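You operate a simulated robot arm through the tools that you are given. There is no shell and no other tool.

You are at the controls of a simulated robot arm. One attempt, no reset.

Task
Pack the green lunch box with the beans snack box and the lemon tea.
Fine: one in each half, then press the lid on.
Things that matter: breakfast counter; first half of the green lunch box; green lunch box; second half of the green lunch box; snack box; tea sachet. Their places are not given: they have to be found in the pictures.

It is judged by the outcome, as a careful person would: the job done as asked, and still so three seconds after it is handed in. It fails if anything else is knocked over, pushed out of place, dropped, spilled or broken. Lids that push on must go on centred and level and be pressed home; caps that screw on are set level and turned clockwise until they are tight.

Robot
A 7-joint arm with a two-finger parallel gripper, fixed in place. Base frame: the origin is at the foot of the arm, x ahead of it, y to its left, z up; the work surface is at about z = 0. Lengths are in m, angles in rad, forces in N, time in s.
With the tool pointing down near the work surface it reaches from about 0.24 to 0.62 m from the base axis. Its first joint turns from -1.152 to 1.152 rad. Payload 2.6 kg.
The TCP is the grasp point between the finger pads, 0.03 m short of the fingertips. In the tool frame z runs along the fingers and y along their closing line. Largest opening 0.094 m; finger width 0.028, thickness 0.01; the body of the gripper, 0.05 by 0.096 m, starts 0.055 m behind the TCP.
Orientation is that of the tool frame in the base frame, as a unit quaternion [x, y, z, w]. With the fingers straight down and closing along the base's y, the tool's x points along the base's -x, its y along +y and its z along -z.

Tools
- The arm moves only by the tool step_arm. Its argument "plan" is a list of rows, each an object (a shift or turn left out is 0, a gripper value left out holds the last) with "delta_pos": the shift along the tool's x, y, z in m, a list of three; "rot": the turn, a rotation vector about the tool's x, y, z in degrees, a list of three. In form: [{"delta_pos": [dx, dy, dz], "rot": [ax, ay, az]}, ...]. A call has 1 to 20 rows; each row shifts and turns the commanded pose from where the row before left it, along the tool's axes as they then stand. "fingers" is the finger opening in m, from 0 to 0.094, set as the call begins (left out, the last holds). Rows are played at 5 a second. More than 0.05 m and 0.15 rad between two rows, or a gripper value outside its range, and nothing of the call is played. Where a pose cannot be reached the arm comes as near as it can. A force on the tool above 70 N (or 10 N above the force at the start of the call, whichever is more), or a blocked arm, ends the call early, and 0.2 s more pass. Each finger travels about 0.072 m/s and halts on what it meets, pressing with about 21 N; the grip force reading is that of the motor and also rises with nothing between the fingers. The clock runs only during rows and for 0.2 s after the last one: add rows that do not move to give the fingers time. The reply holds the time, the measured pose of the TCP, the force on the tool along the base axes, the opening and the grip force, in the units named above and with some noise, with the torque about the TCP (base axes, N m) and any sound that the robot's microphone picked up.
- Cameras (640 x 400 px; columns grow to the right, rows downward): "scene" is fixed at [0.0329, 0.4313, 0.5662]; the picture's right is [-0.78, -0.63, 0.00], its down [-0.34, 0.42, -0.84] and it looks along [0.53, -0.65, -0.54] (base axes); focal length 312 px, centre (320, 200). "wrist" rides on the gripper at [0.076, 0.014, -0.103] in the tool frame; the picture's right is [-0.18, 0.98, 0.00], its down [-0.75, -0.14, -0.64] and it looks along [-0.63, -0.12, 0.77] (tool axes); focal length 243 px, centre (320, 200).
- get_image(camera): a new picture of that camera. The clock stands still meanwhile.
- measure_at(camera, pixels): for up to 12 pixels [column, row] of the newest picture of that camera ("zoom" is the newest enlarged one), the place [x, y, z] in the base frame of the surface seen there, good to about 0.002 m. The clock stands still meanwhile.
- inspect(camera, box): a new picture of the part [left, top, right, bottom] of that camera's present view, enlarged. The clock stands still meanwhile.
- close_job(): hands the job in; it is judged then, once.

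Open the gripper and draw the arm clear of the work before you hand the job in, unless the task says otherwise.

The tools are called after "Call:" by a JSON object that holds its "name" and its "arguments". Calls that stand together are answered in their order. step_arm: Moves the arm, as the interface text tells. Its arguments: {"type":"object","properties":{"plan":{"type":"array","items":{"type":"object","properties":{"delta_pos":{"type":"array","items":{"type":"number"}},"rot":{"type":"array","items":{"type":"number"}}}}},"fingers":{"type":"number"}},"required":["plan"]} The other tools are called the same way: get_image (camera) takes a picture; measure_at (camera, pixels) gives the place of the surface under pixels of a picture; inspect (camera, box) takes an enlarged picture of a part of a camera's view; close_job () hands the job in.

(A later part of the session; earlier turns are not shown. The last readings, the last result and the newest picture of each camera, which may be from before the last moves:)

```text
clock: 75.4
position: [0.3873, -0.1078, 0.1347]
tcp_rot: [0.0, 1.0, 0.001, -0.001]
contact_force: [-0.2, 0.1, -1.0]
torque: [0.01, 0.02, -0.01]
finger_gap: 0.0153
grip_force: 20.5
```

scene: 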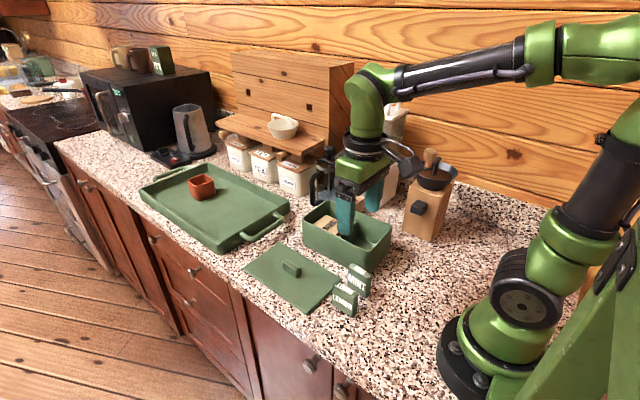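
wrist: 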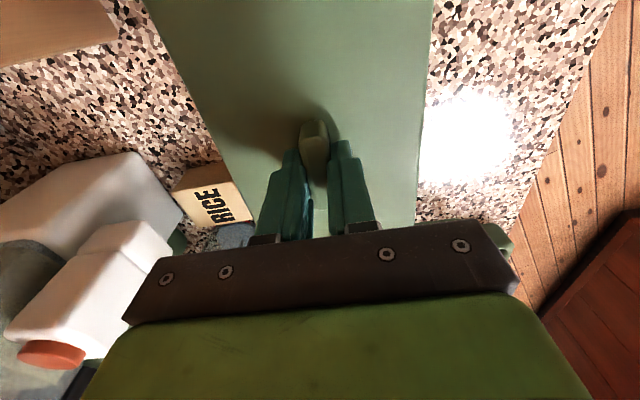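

Call:
{"name": "step_arm", "arguments": {"plan": [{"delta_pos": [0, 0, 0.001]}, {}]}}

Call:
{"name": "step_arm", "arguments": {"plan": [{"delta_pos": [0, 0, 0.001]}, {}]}}

Call:
{"name": "inspect", "arguments": {"camera": "scene", "box": [290, 180, 410, 285]}}

```text
clock: 76.0
position: [0.388, -0.1062, 0.1333]
tcp_rot: [0.0, 1.0, -0.001, 0.0]
contact_force: [-0.3, -0.7, -0.1]
torque: [-0.01, 0.02, 0.03]
finger_gap: 0.015
grip_force: 20.8
```

```text
clock: 76.6
position: [0.3866, -0.1069, 0.1319]
tcp_rot: [0.0, 1.0, 0.0, -0.001]
contact_force: [-0.4, -0.1, -1.7]
torque: [-0.04, -0.03, -0.03]
finger_gap: 0.0152
grip_force: 20.4
```

```text
3.81 times, centred on (350, 232) of scene
```

zoom: 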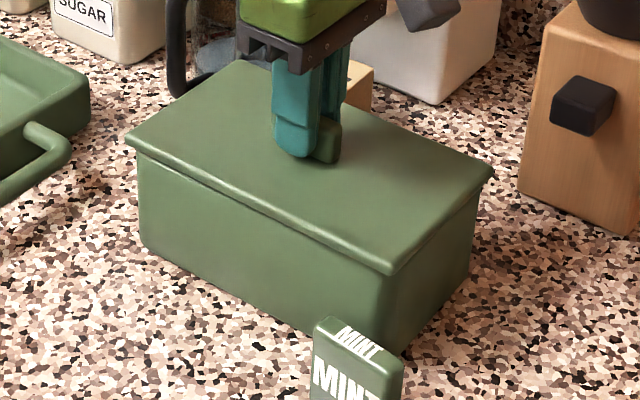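

The gap is almost closed with no contact force yet. One millimetre more at a time.

Call:
{"name": "step_arm", "arguments": {"plan": [{"delta_pos": [0, 0, 0.001]}, {}]}}

Call:
{"name": "step_arm", "arguments": {"plan": [{"delta_pos": [0, 0, 0.001]}, {}]}}

```text
clock: 77.2
position: [0.387, -0.1055, 0.1312]
tcp_rot: [0.0, 1.0, 0.0, 0.001]
contact_force: [1.1, 0.3, 0.5]
torque: [-0.01, 0.0, -0.01]
finger_gap: 0.0152
grip_force: 21.3
```

```text
clock: 77.8
position: [0.3869, -0.1073, 0.1314]
tcp_rot: [0.001, 1.0, -0.001, 0.001]
contact_force: [-11.1, -2.9, 18.9]
torque: [-0.04, 0.19, 0.02]
finger_gap: 0.0153
grip_force: 20.9
heard: snap
```

A snap was heard with 19 N of contact. I press slightly more with the grip, then check.

Call:
{"name": "step_arm", "arguments": {"plan": [{"delta_pos": [0, 0, 0.001]}, {}]}}

Call:
{"name": "inspect", "arguments": {"camera": "scene", "box": [290, 180, 410, 285]}}

```text
clock: 78.4
position: [0.3873, -0.1072, 0.1298]
tcp_rot: [0.0, 1.0, 0.0, 0.001]
contact_force: [-7.8, -4.7, 21.1]
torque: [-0.07, 0.14, -0.01]
finger_gap: 0.0155
grip_force: 20.7
```

```text
3.81 times, centred on (350, 232) of scene
```

zoom: 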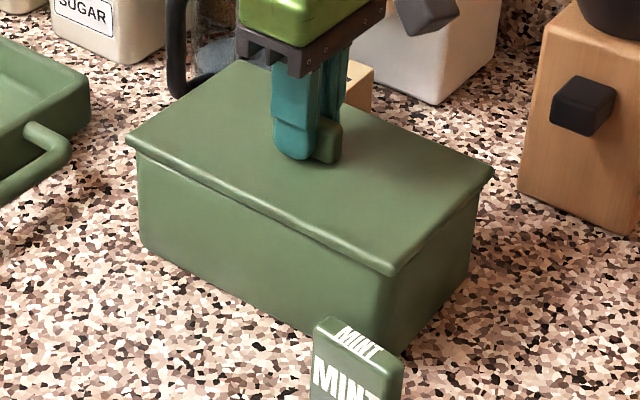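

Let me measure the lid's top at its corners and edges to check level and centring before I release.

Call:
{"name": "measure_at", "arguments": {"camera": "zoom", "pixels": [[132, 142], [390, 262], [484, 175], [240, 70], [260, 200], [440, 210], [180, 105], [380, 120], [140, 180], [390, 290], [465, 215], [260, 225]]}}

```text
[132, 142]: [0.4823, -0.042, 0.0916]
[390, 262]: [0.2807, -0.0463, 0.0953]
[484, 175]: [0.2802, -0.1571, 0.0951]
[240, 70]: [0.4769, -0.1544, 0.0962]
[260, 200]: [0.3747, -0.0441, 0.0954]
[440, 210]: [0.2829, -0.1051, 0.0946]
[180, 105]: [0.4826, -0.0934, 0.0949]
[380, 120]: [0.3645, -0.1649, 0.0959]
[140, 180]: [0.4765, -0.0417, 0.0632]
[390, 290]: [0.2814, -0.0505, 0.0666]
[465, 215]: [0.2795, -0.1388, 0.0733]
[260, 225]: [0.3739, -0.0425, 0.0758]
```

Lid top is 0.095–0.096 everywhere, the same as originally closed, and level. I ease off the pressure and open the fingers.

Call:
{"name": "step_arm", "arguments": {"plan": [{"delta_pos": [0, 0, -0.001]}, {"delta_pos": [0, 0, -0.0005]}, {}]}}

Call:
{"name": "step_arm", "arguments": {"plan": [{}, {}, {}], "fingers": 0.045}}

Call:
{"name": "step_arm", "arguments": {"plan": [{"delta_pos": [0, 0, -0.01]}, {"delta_pos": [0, 0, -0.02]}, {"delta_pos": [0, 0, -0.02]}, {}, {}]}}

Call:
{"name": "inspect", "arguments": {"camera": "scene", "box": [290, 160, 410, 285]}}

Call:
{"name": "get_image", "arguments": {"camera": "wrist"}}

```text
clock: 79.2
position: [0.3876, -0.106, 0.1291]
tcp_rot: [-0.001, 1.0, 0.001, -0.002]
contact_force: [0.6, -1.0, -0.8]
torque: [0.03, 0.02, 0.0]
finger_gap: 0.0152
grip_force: 21.4
heard: snap
```

```text
clock: 80.0
position: [0.3884, -0.1069, 0.131]
tcp_rot: [0.0, 1.0, 0.001, 0.0]
contact_force: [0.2, 0.3, -0.2]
torque: [0.02, 0.03, -0.03]
finger_gap: 0.045
grip_force: 0.0
heard: snap
```

```text
clock: 81.2
position: [0.3879, -0.1085, 0.1811]
tcp_rot: [0.0, 1.0, 0.0, -0.001]
contact_force: [0.4, 0.6, -0.3]
torque: [0.01, -0.01, 0.02]
finger_gap: 0.045
grip_force: 0.1
```

```text
3.20 times, centred on (350, 222) of scene
```

zoom: 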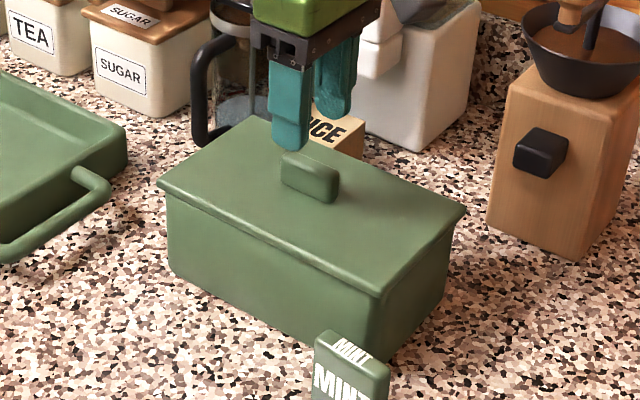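

```text
taken
```

wrist: 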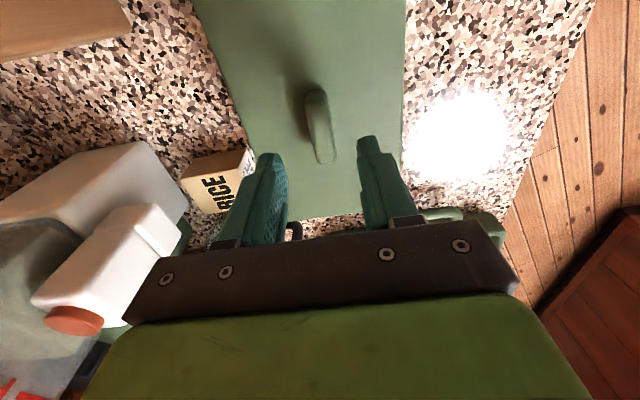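

The lid sits well. The snaps on easing off make me want to be sure it is home, so I'll close the fingers and press straight down on the handle's top.

Call:
{"name": "step_arm", "arguments": {"plan": [{}, {}, {}, {}, {"delta_pos": [0, 0, 0.012]}, {"delta_pos": [0, 0, 0.01]}, {}], "fingers": 0.0}}

Call:
{"name": "inspect", "arguments": {"camera": "wrist", "box": [220, 60, 420, 210]}}

Call:
{"name": "inspect", "arguments": {"camera": "scene", "box": [290, 160, 410, 285]}}

```text
clock: 82.8
position: [0.3873, -0.1076, 0.1593]
tcp_rot: [0.0, 1.0, -0.001, 0.0]
contact_force: [-0.4, 0.0, 0.4]
torque: [0.01, -0.02, 0.03]
finger_gap: 0.0
grip_force: 20.8
```

```text
2.67 times, centred on (320, 135) of wrist
```

zoom: 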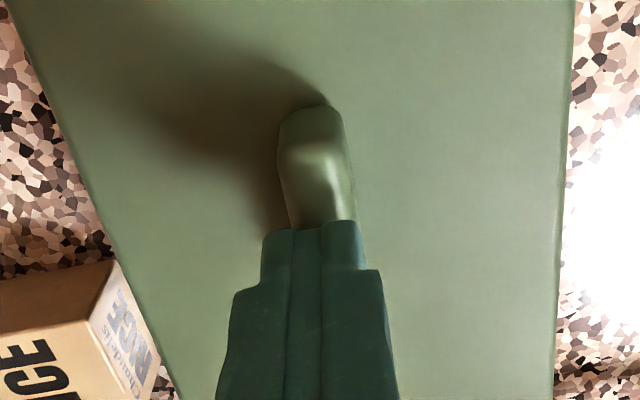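

```text
3.20 times, centred on (350, 222) of scene
```

zoom: 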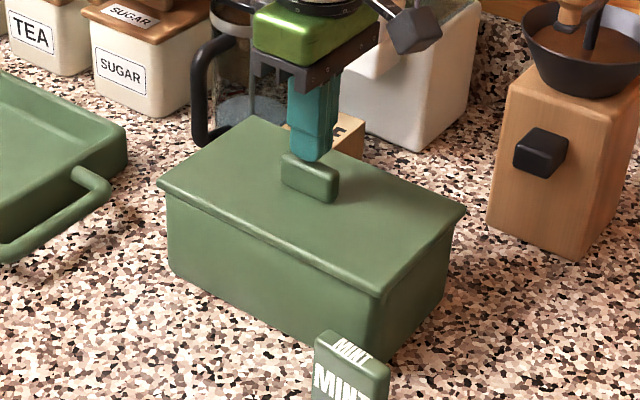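

The closed fingertips are just above the handle's centre. Pressing down in small steps.

Call:
{"name": "step_arm", "arguments": {"plan": [{"delta_pos": [0, 0, 0.002]}, {"delta_pos": [0, 0, 0.002]}, {}]}}

Call:
{"name": "step_arm", "arguments": {"plan": [{"delta_pos": [0, 0, 0.001]}, {"delta_pos": [0, 0, 0.001]}, {}]}}

```text
clock: 83.6
position: [0.388, -0.1082, 0.153]
tcp_rot: [0.0, 1.0, 0.0, -0.001]
contact_force: [0.3, -1.0, 0.2]
torque: [0.02, -0.02, 0.02]
finger_gap: 0.0
grip_force: 20.9
```

```text
clock: 84.4
position: [0.3871, -0.1071, 0.1533]
tcp_rot: [0.001, 1.0, -0.001, 0.002]
contact_force: [-8.1, -3.1, 22.0]
torque: [-0.06, 0.31, 0.03]
finger_gap: 0.0
grip_force: 21.4
```

22 N so far; pressing on in 1 mm steps.

Call:
{"name": "step_arm", "arguments": {"plan": [{"delta_pos": [0, 0, 0.001]}, {}]}}

Call:
{"name": "step_arm", "arguments": {"plan": [{"delta_pos": [0, 0, 0.001]}, {}]}}

```text
clock: 85.0
position: [0.3874, -0.1085, 0.1546]
tcp_rot: [0.001, 1.0, -0.001, 0.003]
contact_force: [-14.9, -1.3, 42.6]
torque: [-0.04, 0.63, -0.01]
finger_gap: 0.0001
grip_force: 20.5
```

```text
clock: 85.6
position: [0.388, -0.1078, 0.1536]
tcp_rot: [0.002, 1.0, -0.002, 0.003]
contact_force: [-18.0, -4.8, 51.0]
torque: [-0.1, 0.82, -0.08]
finger_gap: 0.0003
grip_force: 21.3
```

51 N pressed with no movement and no further snap, so the lid is home. Back off and raise the arm.

Call:
{"name": "step_arm", "arguments": {"plan": [{"delta_pos": [0, 0, -0.002]}, {"delta_pos": [0, 0, -0.004]}, {"delta_pos": [0, 0, -0.01]}, {"delta_pos": [0, 0, -0.03]}, {"delta_pos": [0, 0, -0.03]}, {"delta_pos": [0, 0, -0.04]}, {}, {}]}}

Call:
{"name": "inspect", "arguments": {"camera": "scene", "box": [290, 180, 410, 285]}}

Call:
{"name": "measure_at", "arguments": {"camera": "zoom", "pixels": [[132, 142], [390, 262], [484, 175], [240, 70], [260, 200], [440, 210], [180, 105], [380, 120], [140, 180], [390, 290], [465, 215], [260, 225]]}}

Call:
{"name": "get_image", "arguments": {"camera": "wrist"}}

Call:
{"name": "get_image", "arguments": {"camera": "scene"}}

```text
clock: 87.4
position: [0.3874, -0.1072, 0.2669]
tcp_rot: [0.0, 1.0, 0.0, 0.0]
contact_force: [-0.6, -0.2, -0.3]
torque: [-0.02, -0.01, 0.05]
finger_gap: 0.0002
grip_force: 20.9
```

```text
3.81 times, centred on (350, 232) of scene
```

zoom: 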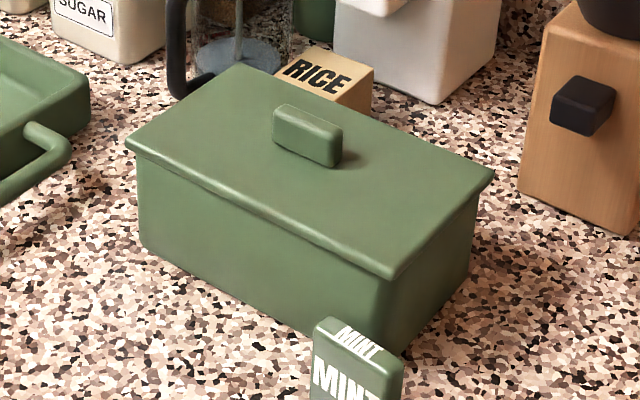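

```text
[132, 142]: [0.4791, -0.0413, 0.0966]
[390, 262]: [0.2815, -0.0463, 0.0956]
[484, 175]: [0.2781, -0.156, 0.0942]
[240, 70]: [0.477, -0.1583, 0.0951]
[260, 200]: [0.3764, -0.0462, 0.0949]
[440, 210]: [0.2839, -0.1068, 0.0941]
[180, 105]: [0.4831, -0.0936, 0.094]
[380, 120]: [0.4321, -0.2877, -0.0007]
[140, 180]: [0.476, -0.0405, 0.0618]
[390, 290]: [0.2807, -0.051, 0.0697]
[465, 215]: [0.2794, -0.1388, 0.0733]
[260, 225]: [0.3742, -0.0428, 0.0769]
```

```text
taken
```

wrist: 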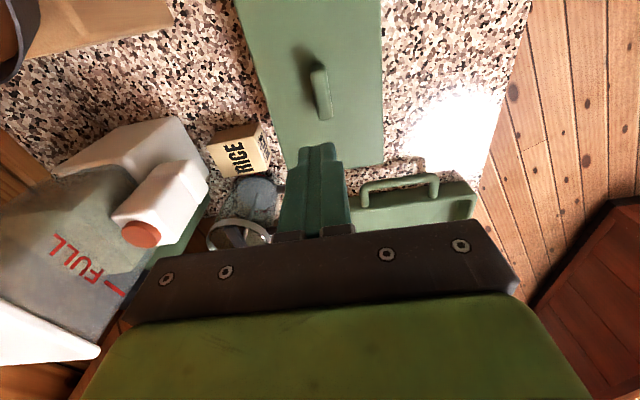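

```text
taken
```

scene: 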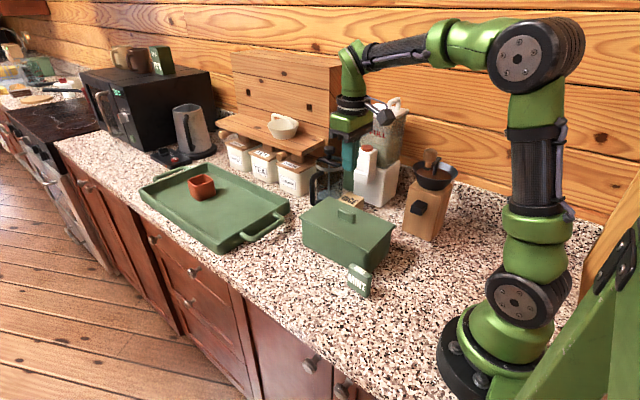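

The lid is level (z≈0.095) and everything else stands as before. I take the same enlarged crop as at the start to compare the lid's outline.

Call:
{"name": "inspect", "arguments": {"camera": "scene", "box": [200, 200, 400, 325]}}

Call:
{"name": "inspect", "arguments": {"camera": "scene", "box": [280, 140, 480, 330]}}

```text
3.20 times, centred on (300, 262) of scene
```

zoom: 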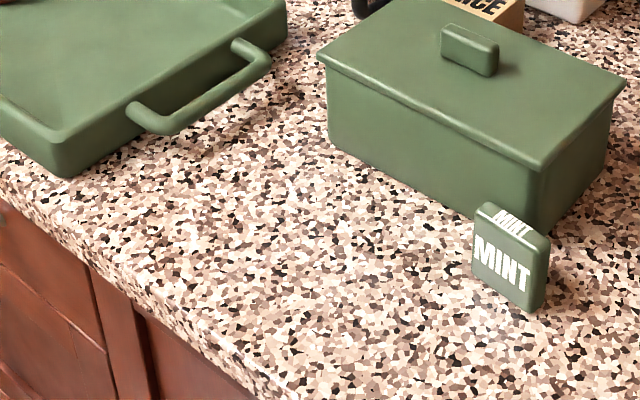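

```text
2.11 times, centred on (380, 235) of scene
```

zoom: 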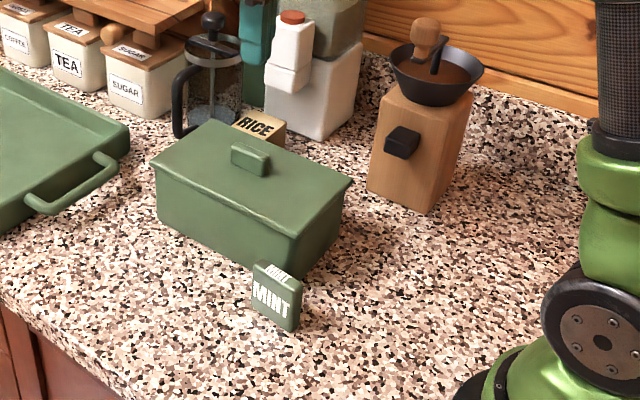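

The lid's outline and handle coincide with the original closed view; RICE, MINT, grinder and tray are unmoved. I open the gripper and raise the arm clear, back toward its starting pose.

Call:
{"name": "step_arm", "arguments": {"plan": [{"delta_pos": [0, 0, -0.03]}, {"delta_pos": [0.01, 0, -0.03]}, {"delta_pos": [0.02, -0.007, -0.03]}, {"delta_pos": [0.02, -0.006, -0.02]}, {}, {}, {}, {}], "fingers": 0.09}}

Call:
{"name": "get_image", "arguments": {"camera": "scene"}}

Call:
{"name": "inspect", "arguments": {"camera": "wrist", "box": [200, 0, 480, 240]}}

```text
clock: 89.2
position: [0.3393, -0.1191, 0.3788]
tcp_rot: [0.0, 1.0, 0.0, 0.0]
contact_force: [-0.5, 0.1, -0.7]
torque: [0.0, 0.01, 0.04]
finger_gap: 0.0903
grip_force: 0.1
```

```text
taken
```

scene: 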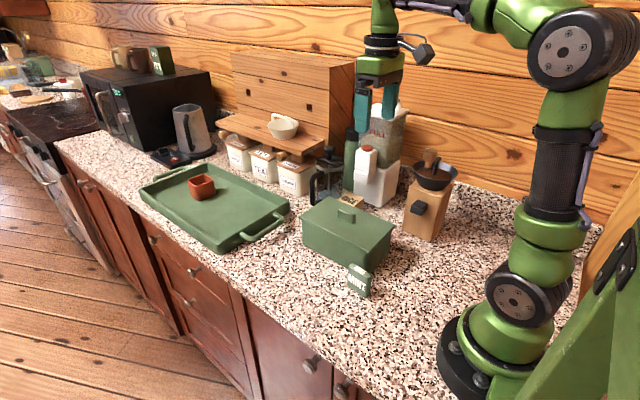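

```text
1.67 times, centred on (340, 120) of wrist
```

zoom: 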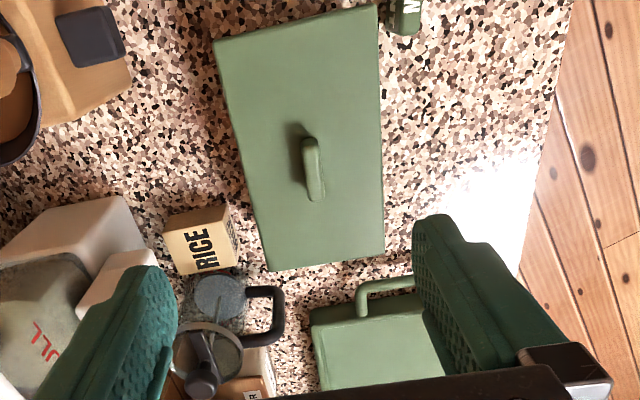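

Comparing with the first wrist view, the lid may sit at a slightly different yaw (a degree or so). I measure the lid's edges and the box's side faces precisely to check they agree.

Call:
{"name": "inspect", "arguments": {"camera": "scene", "box": [295, 190, 405, 280]}}

Call:
{"name": "measure_at", "arguments": {"camera": "zoom", "pixels": [[60, 170], [120, 200], [180, 230], [240, 260], [300, 290], [350, 315], [60, 200], [120, 230], [180, 260], [240, 290], [300, 320], [350, 345]]}}

```text
4.44 times, centred on (350, 235) of scene
```

zoom: 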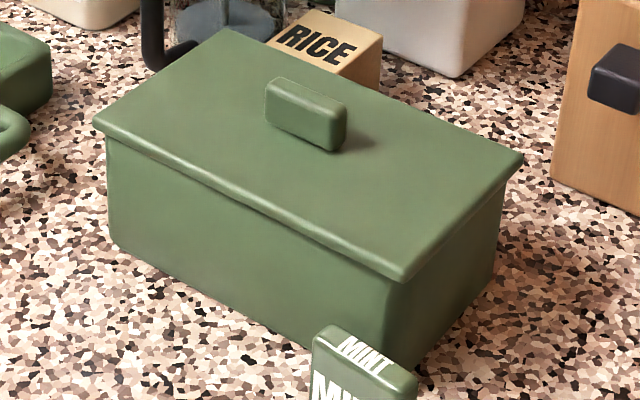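

```text
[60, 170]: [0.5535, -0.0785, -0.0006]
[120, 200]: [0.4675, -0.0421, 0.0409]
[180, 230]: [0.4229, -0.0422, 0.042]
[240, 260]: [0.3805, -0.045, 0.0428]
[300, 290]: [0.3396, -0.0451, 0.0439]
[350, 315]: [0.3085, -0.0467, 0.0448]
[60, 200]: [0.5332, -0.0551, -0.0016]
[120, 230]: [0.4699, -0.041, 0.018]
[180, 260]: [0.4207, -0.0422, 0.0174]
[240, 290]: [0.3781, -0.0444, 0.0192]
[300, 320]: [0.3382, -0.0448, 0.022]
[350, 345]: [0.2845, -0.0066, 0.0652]
```

The box's front face is yawed about +1.6° (y −0.0467 at x 0.308 → −0.0421 at x 0.468). Now the lid's front, near and back edges.

Call:
{"name": "measure_at", "arguments": {"camera": "zoom", "pixels": [[110, 128], [160, 152], [220, 182], [280, 212], [340, 242], [390, 268], [415, 262], [450, 225], [480, 195], [510, 163], [108, 118], [160, 80]]}}

Call:
{"name": "inspect", "arguments": {"camera": "wrist", "box": [280, 0, 400, 90]}}

Call:
{"name": "measure_at", "arguments": {"camera": "zoom", "pixels": [[497, 20], [500, 80], [503, 140], [506, 200], [509, 260], [512, 320], [515, 380], [100, 95], [200, 72], [300, 50], [400, 25], [60, 105]]}}

```text
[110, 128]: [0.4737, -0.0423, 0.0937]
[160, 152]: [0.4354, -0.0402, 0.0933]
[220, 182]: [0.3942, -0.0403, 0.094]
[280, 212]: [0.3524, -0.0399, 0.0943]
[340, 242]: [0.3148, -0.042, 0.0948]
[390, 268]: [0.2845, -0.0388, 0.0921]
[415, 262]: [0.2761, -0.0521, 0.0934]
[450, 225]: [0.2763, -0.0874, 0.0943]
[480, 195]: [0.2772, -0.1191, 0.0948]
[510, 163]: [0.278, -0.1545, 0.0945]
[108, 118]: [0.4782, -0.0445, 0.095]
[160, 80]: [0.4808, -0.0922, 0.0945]
```

```text
4.44 times, centred on (340, 45) of wrist
```

zoom: 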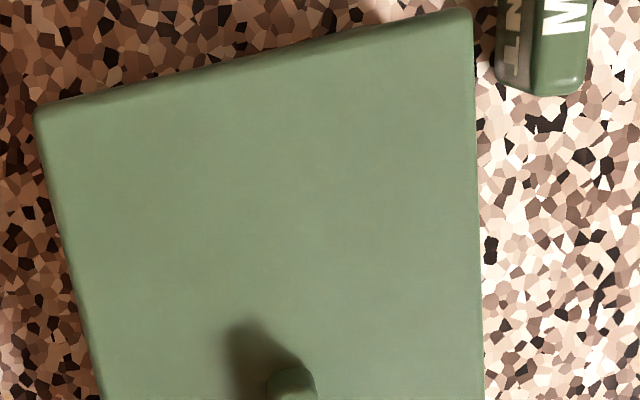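

```text
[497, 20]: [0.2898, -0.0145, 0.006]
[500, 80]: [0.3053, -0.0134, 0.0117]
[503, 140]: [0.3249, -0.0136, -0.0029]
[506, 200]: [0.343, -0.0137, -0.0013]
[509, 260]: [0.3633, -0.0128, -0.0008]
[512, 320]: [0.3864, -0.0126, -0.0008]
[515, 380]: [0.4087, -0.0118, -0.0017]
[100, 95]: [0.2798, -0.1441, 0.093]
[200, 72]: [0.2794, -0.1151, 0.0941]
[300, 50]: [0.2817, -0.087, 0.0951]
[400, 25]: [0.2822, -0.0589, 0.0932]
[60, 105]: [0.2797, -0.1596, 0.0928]
```

The lid's front edge reads y≈−0.040…−0.042 with nearly no yaw while the box is at about +1.7°, so the overhang may be uneven. I'll zoom in tighter on the lid's vertical front face at both ends to be certain.

Call:
{"name": "inspect", "arguments": {"camera": "scene", "box": [296, 205, 346, 240]}}

Call:
{"name": "inspect", "arguments": {"camera": "scene", "box": [350, 225, 410, 270]}}

```text
11.43 times, centred on (321, 222) of scene
```

zoom: 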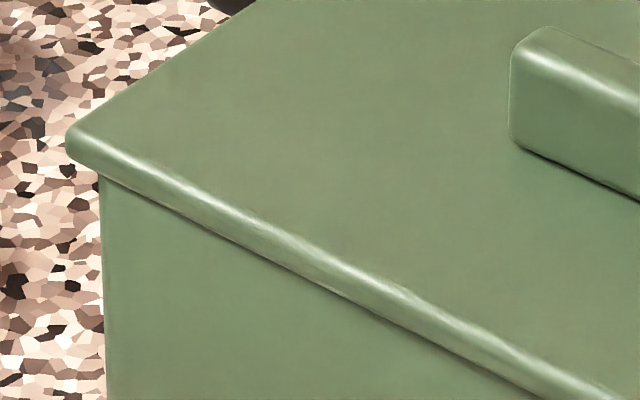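

```text
8.89 times, centred on (380, 248) of scene
```

zoom: 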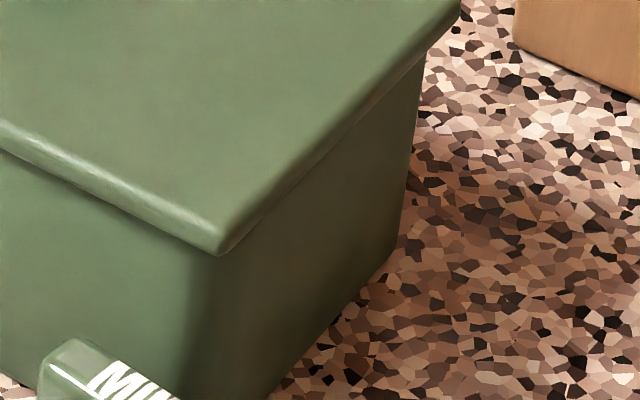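

Call:
{"name": "measure_at", "arguments": {"camera": "zoom", "pixels": [[40, 158], [100, 192], [160, 225], [40, 215], [100, 250], [150, 278], [245, 225], [320, 150], [400, 70], [250, 300], [320, 230], [395, 130]]}}

Call:
{"name": "inspect", "arguments": {"camera": "scene", "box": [296, 205, 346, 240]}}

Call:
{"name": "measure_at", "arguments": {"camera": "zoom", "pixels": [[110, 165], [200, 210], [300, 262], [400, 312], [480, 352], [130, 230], [200, 260], [300, 320], [400, 370], [530, 110], [580, 135], [630, 165]]}}

```text
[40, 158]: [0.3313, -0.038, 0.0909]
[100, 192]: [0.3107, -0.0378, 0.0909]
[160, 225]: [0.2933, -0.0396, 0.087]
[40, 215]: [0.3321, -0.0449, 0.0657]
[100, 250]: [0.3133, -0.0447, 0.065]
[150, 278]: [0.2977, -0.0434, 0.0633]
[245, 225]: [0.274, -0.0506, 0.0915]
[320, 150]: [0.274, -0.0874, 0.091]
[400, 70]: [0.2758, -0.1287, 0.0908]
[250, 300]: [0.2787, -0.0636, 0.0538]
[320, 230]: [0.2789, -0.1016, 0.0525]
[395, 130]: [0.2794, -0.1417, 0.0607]
```

```text
11.43 times, centred on (321, 222) of scene
```

zoom: 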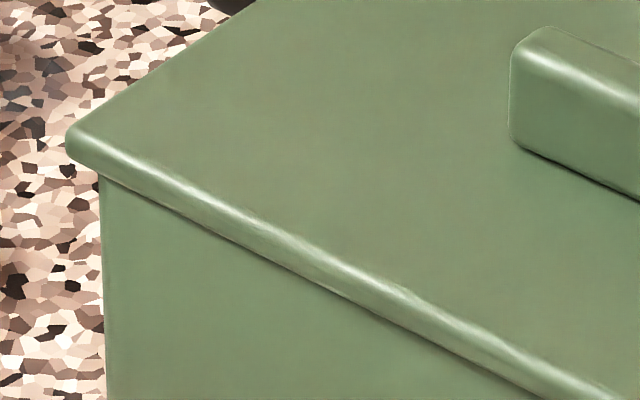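

```text
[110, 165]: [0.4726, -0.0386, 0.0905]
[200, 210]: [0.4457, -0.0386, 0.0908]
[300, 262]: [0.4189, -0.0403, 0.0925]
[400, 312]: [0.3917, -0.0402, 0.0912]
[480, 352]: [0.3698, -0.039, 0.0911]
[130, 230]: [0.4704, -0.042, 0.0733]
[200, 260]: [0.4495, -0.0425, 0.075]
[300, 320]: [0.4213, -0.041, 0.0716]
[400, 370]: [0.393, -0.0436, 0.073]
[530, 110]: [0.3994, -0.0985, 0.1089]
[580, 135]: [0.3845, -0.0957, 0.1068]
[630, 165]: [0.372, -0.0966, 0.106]
```

Overhang measures ~3 mm at the far end and ~7 mm at the near end of the front edge. I check the lid's left and right top edges from the wrist view to find its centre and yaw.

Call:
{"name": "inspect", "arguments": {"camera": "wrist", "box": [280, 0, 400, 90]}}

Call:
{"name": "measure_at", "arguments": {"camera": "zoom", "pixels": [[62, 200], [75, 250], [87, 300], [103, 370], [472, 100], [475, 200], [477, 300], [478, 370], [285, 375], [312, 375], [48, 130], [465, 30]]}}

Call:
{"name": "inspect", "arguments": {"camera": "wrist", "box": [290, 70, 450, 170]}}

Call:
{"name": "measure_at", "arguments": {"camera": "zoom", "pixels": [[85, 120], [120, 20], [90, 70], [225, 110], [230, 20], [100, 110], [170, 100], [220, 90], [350, 100], [380, 100], [385, 200], [360, 300]]}}

```text
4.44 times, centred on (340, 45) of wrist
```

zoom: 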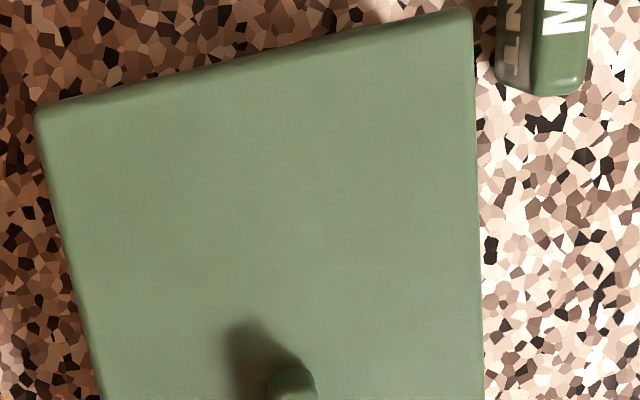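

```text
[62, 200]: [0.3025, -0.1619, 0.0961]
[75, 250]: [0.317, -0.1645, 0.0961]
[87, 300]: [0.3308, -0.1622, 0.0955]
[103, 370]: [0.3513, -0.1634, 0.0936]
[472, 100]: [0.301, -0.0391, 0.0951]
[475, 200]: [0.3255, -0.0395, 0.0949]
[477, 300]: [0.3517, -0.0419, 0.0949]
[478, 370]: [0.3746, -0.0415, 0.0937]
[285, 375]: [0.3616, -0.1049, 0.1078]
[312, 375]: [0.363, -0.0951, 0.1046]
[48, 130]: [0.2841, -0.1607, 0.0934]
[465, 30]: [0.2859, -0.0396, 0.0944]
```

```text
4.00 times, centred on (370, 120) of wrist
```

zoom: 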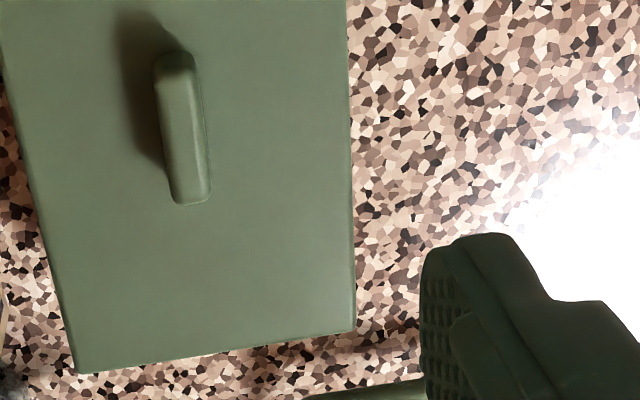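

```text
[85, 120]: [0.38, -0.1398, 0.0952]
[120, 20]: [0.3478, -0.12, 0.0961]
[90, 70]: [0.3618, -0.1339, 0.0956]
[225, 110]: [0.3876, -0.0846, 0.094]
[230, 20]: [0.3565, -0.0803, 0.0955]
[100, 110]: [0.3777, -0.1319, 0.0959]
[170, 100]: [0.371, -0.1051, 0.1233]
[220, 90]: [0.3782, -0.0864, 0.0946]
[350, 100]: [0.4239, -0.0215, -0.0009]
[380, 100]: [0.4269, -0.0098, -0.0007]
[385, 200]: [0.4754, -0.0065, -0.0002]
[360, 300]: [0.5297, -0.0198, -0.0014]
```

Call:
{"name": "measure_at", "arguments": {"camera": "zoom", "pixels": [[24, 150], [44, 230], [59, 290], [73, 350], [343, 60], [346, 150], [349, 250], [350, 315], [90, 365], [180, 352], [270, 338], [340, 325]]}}

Call:
{"name": "measure_at", "arguments": {"camera": "zoom", "pixels": [[162, 75], [168, 120], [173, 160], [178, 195], [190, 65], [198, 110], [204, 150], [208, 190], [175, 60], [192, 200], [185, 130], [180, 100]]}}

```text
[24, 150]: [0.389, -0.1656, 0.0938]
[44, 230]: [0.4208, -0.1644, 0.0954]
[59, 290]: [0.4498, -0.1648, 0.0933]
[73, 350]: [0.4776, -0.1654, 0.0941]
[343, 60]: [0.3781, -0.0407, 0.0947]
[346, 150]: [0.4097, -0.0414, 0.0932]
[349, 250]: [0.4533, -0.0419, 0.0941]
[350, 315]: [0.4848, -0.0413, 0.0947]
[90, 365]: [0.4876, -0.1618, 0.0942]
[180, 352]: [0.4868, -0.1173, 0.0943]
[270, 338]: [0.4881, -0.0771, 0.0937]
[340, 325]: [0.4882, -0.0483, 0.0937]
```

```text
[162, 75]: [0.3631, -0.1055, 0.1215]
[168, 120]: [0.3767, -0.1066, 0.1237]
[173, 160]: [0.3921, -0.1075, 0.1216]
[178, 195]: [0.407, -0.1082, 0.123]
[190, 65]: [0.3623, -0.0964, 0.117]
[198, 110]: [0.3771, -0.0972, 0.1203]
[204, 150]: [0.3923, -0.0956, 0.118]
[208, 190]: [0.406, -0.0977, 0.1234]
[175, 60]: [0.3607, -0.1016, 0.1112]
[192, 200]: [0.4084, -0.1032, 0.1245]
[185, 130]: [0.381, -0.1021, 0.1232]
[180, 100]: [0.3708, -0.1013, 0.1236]
```

The same-view comparison shows the lid now sits about 3 mm toward +y and ~2° turned relative to its original (box-aligned) pose: centre ≈(0.384,−0.103), yaw ≈−0.8° vs. box +1.4°. I'll re-grip the handle, lift a little, correct it and press again. First, move above the handle.

Call:
{"name": "step_arm", "arguments": {"plan": [{"delta_pos": [-0.025, 0.0088, 0.04]}, {"delta_pos": [-0.024, 0.0088, 0.04]}, {"delta_pos": [0, 0, 0.04]}, {"delta_pos": [0, 0, 0.04]}, {"delta_pos": [0, 0, 0.03]}, {}, {}], "fingers": 0.05}}

Call:
{"name": "inspect", "arguments": {"camera": "wrist", "box": [220, 60, 420, 210]}}

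Call:
{"name": "measure_at", "arguments": {"camera": "zoom", "pixels": [[310, 150], [310, 200], [280, 150], [340, 150], [290, 200], [350, 200], [300, 110], [320, 250]]}}

```text
clock: 90.8
position: [0.3853, -0.1036, 0.1841]
tcp_rot: [0.0, 1.0, 0.0, 0.0]
contact_force: [0.3, 0.5, -0.8]
torque: [0.01, 0.02, 0.0]
finger_gap: 0.05
grip_force: 0.1
```

```text
2.67 times, centred on (320, 135) of wrist
```

zoom: 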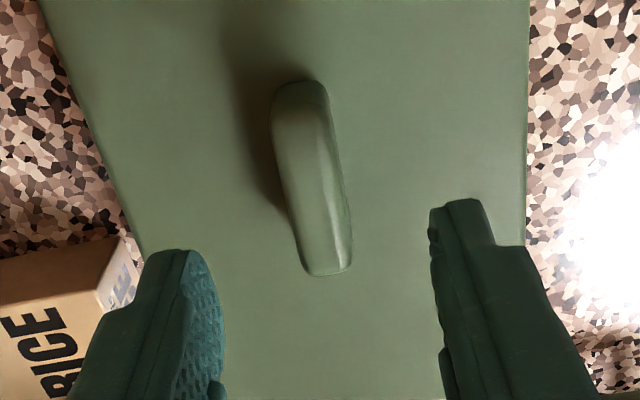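

```text
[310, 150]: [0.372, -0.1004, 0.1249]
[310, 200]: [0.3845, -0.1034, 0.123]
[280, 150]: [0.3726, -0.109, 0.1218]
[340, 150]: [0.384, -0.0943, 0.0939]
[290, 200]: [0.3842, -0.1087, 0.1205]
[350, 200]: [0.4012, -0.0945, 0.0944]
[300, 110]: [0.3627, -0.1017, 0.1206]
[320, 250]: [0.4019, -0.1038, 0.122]
```

Call:
{"name": "measure_at", "arguments": {"camera": "zoom", "pixels": [[278, 130], [284, 170], [292, 210], [300, 250], [328, 130], [336, 170], [343, 210], [349, 250], [300, 88], [325, 270], [310, 130], [318, 210]]}}

```text
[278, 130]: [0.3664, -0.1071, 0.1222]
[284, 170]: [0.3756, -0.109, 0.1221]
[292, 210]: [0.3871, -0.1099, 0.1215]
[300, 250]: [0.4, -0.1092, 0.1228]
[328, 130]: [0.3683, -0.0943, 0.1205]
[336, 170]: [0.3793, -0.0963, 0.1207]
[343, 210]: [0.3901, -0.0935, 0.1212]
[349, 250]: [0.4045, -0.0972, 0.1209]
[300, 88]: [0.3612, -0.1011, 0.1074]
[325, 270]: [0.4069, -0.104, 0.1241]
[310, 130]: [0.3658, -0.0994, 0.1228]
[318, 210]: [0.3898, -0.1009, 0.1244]
```

Handle centre is ≈(0.385,−0.102), midway between the fingers. I turn 1° to match the lid's present yaw and descend to grip height.

Call:
{"name": "step_arm", "arguments": {"plan": [{"rot": [0, 0, 1.0]}, {"delta_pos": [0, 0, 0.02]}, {"delta_pos": [0, 0, 0.02]}, {"delta_pos": [0, 0, 0.01]}, {"delta_pos": [0, 0, 0.0045]}, {}, {}]}}

Call:
{"name": "step_arm", "arguments": {"plan": [{}, {}, {}, {}], "fingers": 0.0}}

```text
clock: 92.4
position: [0.3873, -0.102, 0.1322]
tcp_rot: [0.009, 1.0, -0.001, -0.001]
contact_force: [0.0, 0.9, 0.7]
torque: [-0.04, 0.0, -0.01]
finger_gap: 0.0499
grip_force: 0.1
```

```text
clock: 93.4
position: [0.3864, -0.1016, 0.1312]
tcp_rot: [0.009, 1.0, 0.0, -0.001]
contact_force: [0.3, 0.7, -0.7]
torque: [0.01, -0.02, 0.08]
finger_gap: 0.0153
grip_force: 21.3
heard: snap
```

Gripped (snap heard as before). Lift the lid 30 mm and measure it against the box.

Call:
{"name": "step_arm", "arguments": {"plan": [{"delta_pos": [0, 0, -0.004]}, {"delta_pos": [0, 0, -0.006]}, {"delta_pos": [0, 0, -0.01]}, {"delta_pos": [0, 0, -0.01]}, {}, {}]}}

Call:
{"name": "inspect", "arguments": {"camera": "scene", "box": [290, 170, 410, 275]}}

```text
clock: 94.8
position: [0.3861, -0.1018, 0.1623]
tcp_rot: [0.009, 1.0, 0.0, 0.0]
contact_force: [-0.1, 0.3, -1.3]
torque: [-0.02, 0.02, 0.01]
finger_gap: 0.0151
grip_force: 20.5
```

```text
3.81 times, centred on (350, 222) of scene
```

zoom: 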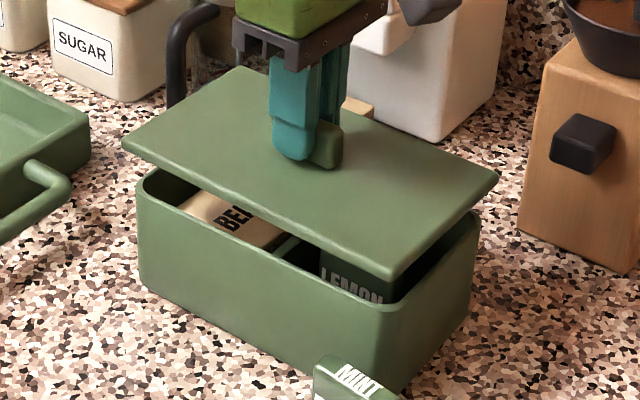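

The box stayed put. I turn the lid by −2.4° about the tool axis (to yaw ≈ +1.4°, matching the box) and shift it +1.5 mm in x and −3.5 mm in y, then measure.

Call:
{"name": "step_arm", "arguments": {"plan": [{"rot": [0, 0, -1.2]}, {"rot": [0, 0, -1.2]}, {"delta_pos": [-0.0015, -0.0035, 0]}, {}, {}]}}

Call:
{"name": "inspect", "arguments": {"camera": "scene", "box": [290, 190, 350, 235]}}

Call:
{"name": "inspect", "arguments": {"camera": "scene", "box": [350, 210, 420, 265]}}

```text
clock: 96.0
position: [0.3879, -0.1053, 0.1613]
tcp_rot: [-0.013, 1.0, 0.0, -0.001]
contact_force: [-0.4, -0.3, -0.8]
torque: [-0.02, 0.01, 0.01]
finger_gap: 0.0152
grip_force: 20.7
```

```text
8.89 times, centred on (320, 212) of scene
```

zoom: 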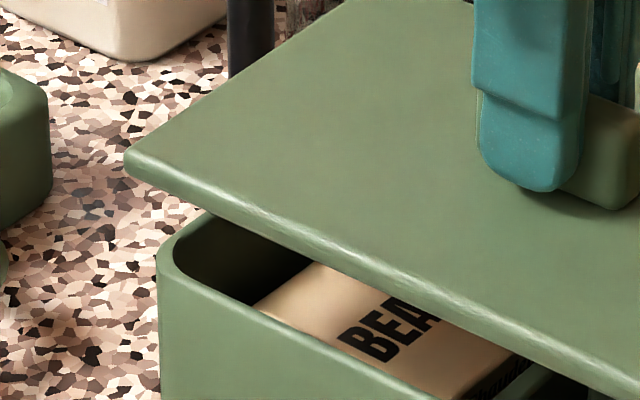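

```text
7.27 times, centred on (385, 238) of scene
```

zoom: 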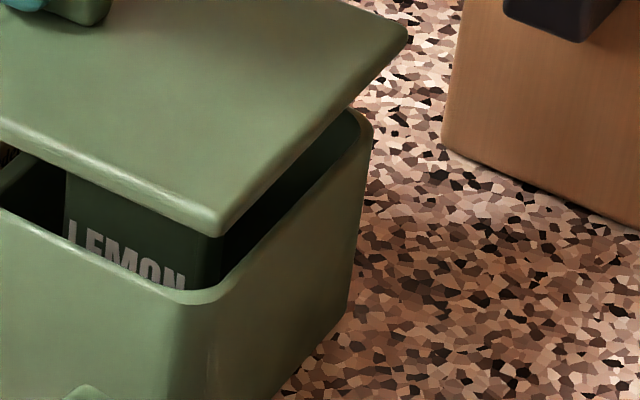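

Call:
{"name": "measure_at", "arguments": {"camera": "zoom", "pixels": [[30, 148], [100, 181], [170, 217], [240, 215], [310, 140], [385, 55], [30, 255], [90, 290], [150, 330], [260, 310], [305, 250], [350, 180]]}}

Call:
{"name": "inspect", "arguments": {"camera": "scene", "box": [290, 190, 350, 235]}}

Call:
{"name": "measure_at", "arguments": {"camera": "zoom", "pixels": [[160, 185], [240, 218], [320, 252], [400, 288], [480, 322], [560, 362], [180, 320], [220, 340], [260, 355], [300, 370], [340, 385], [200, 300]]}}

```text
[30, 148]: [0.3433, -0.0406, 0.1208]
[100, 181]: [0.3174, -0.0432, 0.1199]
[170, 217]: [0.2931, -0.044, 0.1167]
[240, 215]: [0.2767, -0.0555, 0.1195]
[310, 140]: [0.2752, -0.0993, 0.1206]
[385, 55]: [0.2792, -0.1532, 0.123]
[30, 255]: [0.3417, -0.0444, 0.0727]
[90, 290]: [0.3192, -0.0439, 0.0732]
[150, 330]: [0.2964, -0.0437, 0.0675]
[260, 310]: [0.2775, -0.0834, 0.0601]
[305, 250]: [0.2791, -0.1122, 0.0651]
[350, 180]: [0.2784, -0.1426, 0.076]
```

```text
8.89 times, centred on (320, 212) of scene
```

zoom: 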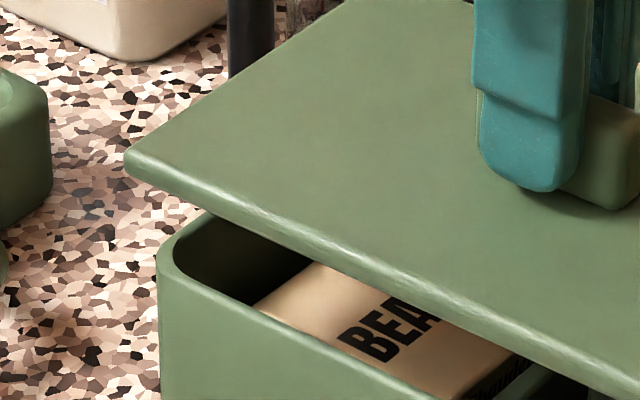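

```text
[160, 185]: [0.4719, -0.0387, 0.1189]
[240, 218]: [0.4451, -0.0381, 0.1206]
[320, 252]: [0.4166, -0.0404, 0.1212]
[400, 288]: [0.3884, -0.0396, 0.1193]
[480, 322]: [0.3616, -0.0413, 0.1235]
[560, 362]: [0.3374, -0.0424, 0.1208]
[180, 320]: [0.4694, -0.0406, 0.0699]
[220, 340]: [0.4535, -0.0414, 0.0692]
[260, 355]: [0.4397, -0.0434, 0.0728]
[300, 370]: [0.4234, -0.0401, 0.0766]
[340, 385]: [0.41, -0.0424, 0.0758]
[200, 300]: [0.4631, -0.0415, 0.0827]
```

The lid's front overhang is now uniform (~2.5–3 mm at both ends) and parallel to the box; the near overhang is ~2 mm. I nudge it 1.2 mm in +x and 1 mm in −y for centring, then lower to just above the seat.

Call:
{"name": "step_arm", "arguments": {"plan": [{"delta_pos": [-0.0012, -0.001, 0.008]}, {"delta_pos": [0, 0, 0.01]}, {"delta_pos": [0, 0, 0.006]}, {"delta_pos": [0, 0, 0.002]}, {}, {}]}}

Call:
{"name": "inspect", "arguments": {"camera": "scene", "box": [290, 180, 410, 285]}}

```text
clock: 97.4
position: [0.3885, -0.1066, 0.1354]
tcp_rot: [-0.011, 1.0, 0.0, 0.0]
contact_force: [0.4, -0.7, -1.5]
torque: [0.03, 0.0, 0.0]
finger_gap: 0.0152
grip_force: 20.9
```

```text
3.81 times, centred on (350, 232) of scene
```

zoom: 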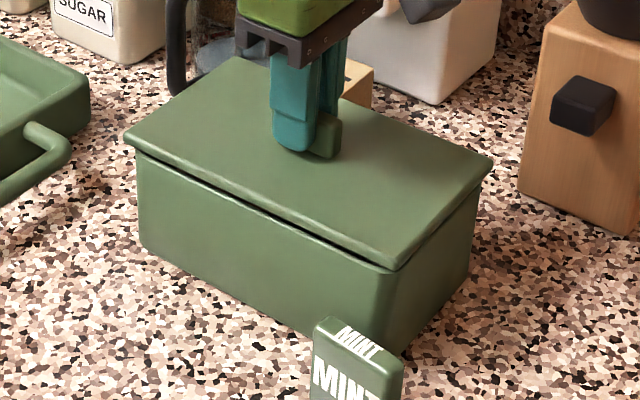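

Parallel with a narrow even gap. Lowering by 1 mm steps to seat and press.

Call:
{"name": "step_arm", "arguments": {"plan": [{"delta_pos": [0, 0, 0.001]}, {"delta_pos": [0, 0, 0.001]}, {}]}}

Call:
{"name": "step_arm", "arguments": {"plan": [{"delta_pos": [0, 0, 0.001]}, {}]}}

```text
clock: 98.2
position: [0.3885, -0.1058, 0.1352]
tcp_rot: [-0.011, 1.0, 0.0, 0.0]
contact_force: [0.1, -0.2, 0.0]
torque: [0.01, -0.04, 0.0]
finger_gap: 0.0152
grip_force: 21.4
```

```text
clock: 98.8
position: [0.3891, -0.1055, 0.133]
tcp_rot: [-0.012, 1.0, 0.0, 0.0]
contact_force: [-0.2, 0.9, -1.4]
torque: [0.0, 0.01, 0.0]
finger_gap: 0.0152
grip_force: 21.3
```

Call:
{"name": "step_arm", "arguments": {"plan": [{"delta_pos": [0, 0, 0.001]}, {}]}}

Call:
{"name": "step_arm", "arguments": {"plan": [{"delta_pos": [0, 0, 0.001]}, {}]}}

```text
clock: 99.4
position: [0.389, -0.1063, 0.1315]
tcp_rot: [-0.012, 1.0, 0.0, 0.0]
contact_force: [-0.3, 0.1, 0.1]
torque: [-0.02, -0.02, -0.03]
finger_gap: 0.0154
grip_force: 20.9
```

```text
clock: 100.0
position: [0.3882, -0.1071, 0.1321]
tcp_rot: [-0.013, 1.0, 0.001, 0.0]
contact_force: [-11.5, 3.9, 18.2]
torque: [0.07, 0.24, 0.01]
finger_gap: 0.0155
grip_force: 21.1
heard: snap
```

Snap at 18 N: the lid is engaged. I now open the fingers directly (no pull) and then rise.

Call:
{"name": "step_arm", "arguments": {"plan": [{}, {}, {}], "fingers": 0.05}}

Call:
{"name": "step_arm", "arguments": {"plan": [{"delta_pos": [0, 0, -0.008]}, {"delta_pos": [0, 0, -0.02]}, {"delta_pos": [0, 0, -0.025]}, {}]}}

```text
clock: 100.8
position: [0.3897, -0.1054, 0.1313]
tcp_rot: [-0.013, 1.0, 0.0, 0.0]
contact_force: [0.3, 0.0, -0.7]
torque: [0.03, 0.02, 0.02]
finger_gap: 0.0499
grip_force: 0.1
```

```text
clock: 101.8
position: [0.3879, -0.1068, 0.1846]
tcp_rot: [-0.013, 1.0, 0.0, 0.001]
contact_force: [0.6, 0.2, 0.1]
torque: [0.01, 0.03, -0.01]
finger_gap: 0.0502
grip_force: 0.0
```

No further snap on release. Now I check the lid's overhang against the box faces in the scene view.

Call:
{"name": "inspect", "arguments": {"camera": "scene", "box": [350, 225, 410, 270]}}

Call:
{"name": "measure_at", "arguments": {"camera": "zoom", "pixels": [[40, 158], [100, 192], [160, 225], [40, 215], [100, 250], [150, 278], [245, 225], [320, 150], [400, 70], [250, 300], [320, 230], [395, 130]]}}

Call:
{"name": "inspect", "arguments": {"camera": "scene", "box": [296, 205, 346, 240]}}

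Call:
{"name": "measure_at", "arguments": {"camera": "zoom", "pixels": [[110, 165], [200, 210], [300, 262], [400, 312], [480, 352], [130, 230], [200, 260], [300, 320], [400, 370], [530, 110], [580, 135], [630, 165]]}}

```text
8.89 times, centred on (380, 248) of scene
```

zoom: 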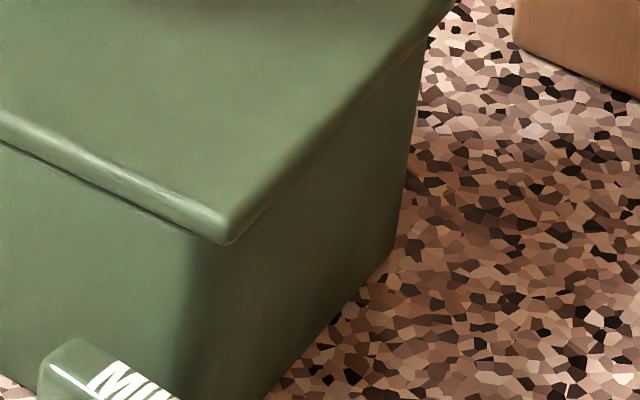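

```text
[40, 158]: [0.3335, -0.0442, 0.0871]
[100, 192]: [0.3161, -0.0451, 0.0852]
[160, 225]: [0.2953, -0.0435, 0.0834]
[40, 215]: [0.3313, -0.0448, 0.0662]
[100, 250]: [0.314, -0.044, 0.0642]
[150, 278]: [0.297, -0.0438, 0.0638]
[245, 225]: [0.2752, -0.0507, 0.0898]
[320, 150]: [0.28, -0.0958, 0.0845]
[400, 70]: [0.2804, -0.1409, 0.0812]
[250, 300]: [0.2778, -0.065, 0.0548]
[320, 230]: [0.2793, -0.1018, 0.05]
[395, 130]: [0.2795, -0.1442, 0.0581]
```

```text
11.43 times, centred on (321, 222) of scene
```

zoom: 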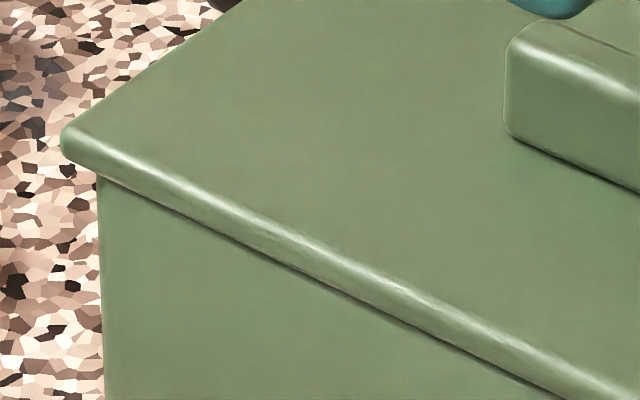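

```text
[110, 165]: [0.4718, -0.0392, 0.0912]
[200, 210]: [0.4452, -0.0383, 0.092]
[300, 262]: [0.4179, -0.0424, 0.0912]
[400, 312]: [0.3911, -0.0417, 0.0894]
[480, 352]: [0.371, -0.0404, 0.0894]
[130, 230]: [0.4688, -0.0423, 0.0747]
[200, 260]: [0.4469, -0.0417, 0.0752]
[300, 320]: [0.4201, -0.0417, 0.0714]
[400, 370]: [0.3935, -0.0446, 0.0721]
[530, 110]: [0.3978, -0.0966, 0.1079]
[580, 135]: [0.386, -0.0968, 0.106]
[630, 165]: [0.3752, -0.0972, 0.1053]
```

A thin dark line shows under the lid's front near edge; I check the lid's height at several places and then press it home from the top.

Call:
{"name": "inspect", "arguments": {"camera": "scene", "box": [290, 180, 410, 285]}}

Call:
{"name": "measure_at", "arguments": {"camera": "zoom", "pixels": [[150, 140], [380, 245], [380, 255], [470, 180], [240, 75], [260, 190], [430, 205], [180, 110], [400, 120], [350, 230], [200, 165], [300, 215]]}}

```text
3.81 times, centred on (350, 232) of scene
```

zoom: 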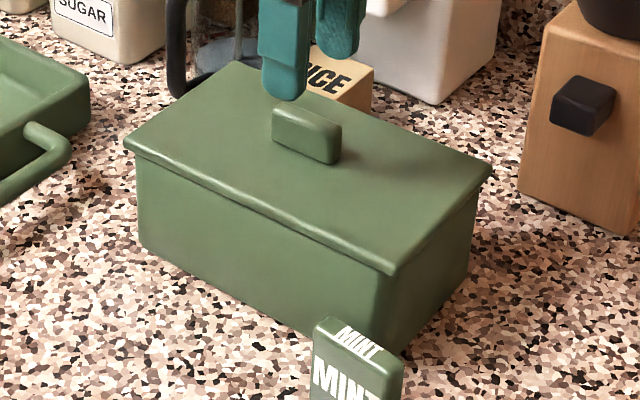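

```text
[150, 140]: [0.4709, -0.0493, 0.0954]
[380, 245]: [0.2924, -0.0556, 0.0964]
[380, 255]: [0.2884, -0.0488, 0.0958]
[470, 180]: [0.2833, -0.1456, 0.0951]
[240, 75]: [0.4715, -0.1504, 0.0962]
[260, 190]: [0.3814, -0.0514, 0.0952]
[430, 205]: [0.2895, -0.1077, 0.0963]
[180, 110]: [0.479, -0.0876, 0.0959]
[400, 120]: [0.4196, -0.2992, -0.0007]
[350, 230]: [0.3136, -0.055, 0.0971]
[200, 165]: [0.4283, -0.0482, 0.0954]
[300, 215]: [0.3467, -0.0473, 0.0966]
```

Lid top z is 0.095–0.097, near level. I close the fingers and press on the handle's top, centred, to bring it fully home.

Call:
{"name": "step_arm", "arguments": {"plan": [{}, {}, {}, {}, {"delta_pos": [0, 0, 0.013]}, {"delta_pos": [0, 0, 0.012]}, {}], "fingers": 0.0}}

Call:
{"name": "step_arm", "arguments": {"plan": [{"delta_pos": [0, 0, 0.002]}, {"delta_pos": [0, 0, 0.002]}, {}]}}

Call:
{"name": "step_arm", "arguments": {"plan": [{"delta_pos": [0, 0, 0.001]}, {"delta_pos": [0, 0, 0.001]}, {}]}}

```text
clock: 103.4
position: [0.3874, -0.1066, 0.159]
tcp_rot: [-0.012, 1.0, 0.001, 0.0]
contact_force: [-0.3, -0.7, 0.3]
torque: [0.02, -0.02, -0.01]
finger_gap: 0.0001
grip_force: 21.2
```

```text
clock: 104.2
position: [0.3874, -0.1061, 0.1543]
tcp_rot: [-0.012, 1.0, 0.0, 0.0]
contact_force: [-0.9, 0.0, 0.3]
torque: [-0.01, 0.0, -0.01]
finger_gap: 0.0
grip_force: 21.2
```

```text
clock: 105.0
position: [0.39, -0.107, 0.1539]
tcp_rot: [-0.011, 1.0, 0.0, 0.001]
contact_force: [-10.6, 1.0, 20.6]
torque: [0.05, 0.41, -0.02]
finger_gap: 0.0
grip_force: 21.2
```

20 N; pressing on with a small compensating shift against the sideways reaction.

Call:
{"name": "step_arm", "arguments": {"plan": [{"delta_pos": [0.0006, 0, 0.001]}, {}]}}

Call:
{"name": "step_arm", "arguments": {"plan": [{"delta_pos": [0.0005, 0, 0.001]}, {}]}}

```text
clock: 105.6
position: [0.3881, -0.1072, 0.1549]
tcp_rot: [-0.012, 1.0, -0.001, 0.003]
contact_force: [-12.9, 3.7, 41.9]
torque: [0.09, 0.54, -0.16]
finger_gap: 0.0
grip_force: 21.1
```

```text
clock: 106.2
position: [0.3907, -0.1068, 0.1532]
tcp_rot: [-0.012, 1.0, -0.001, 0.005]
contact_force: [-6.5, 4.9, 43.1]
torque: [0.19, 0.48, -0.31]
finger_gap: 0.0
grip_force: 20.9
```

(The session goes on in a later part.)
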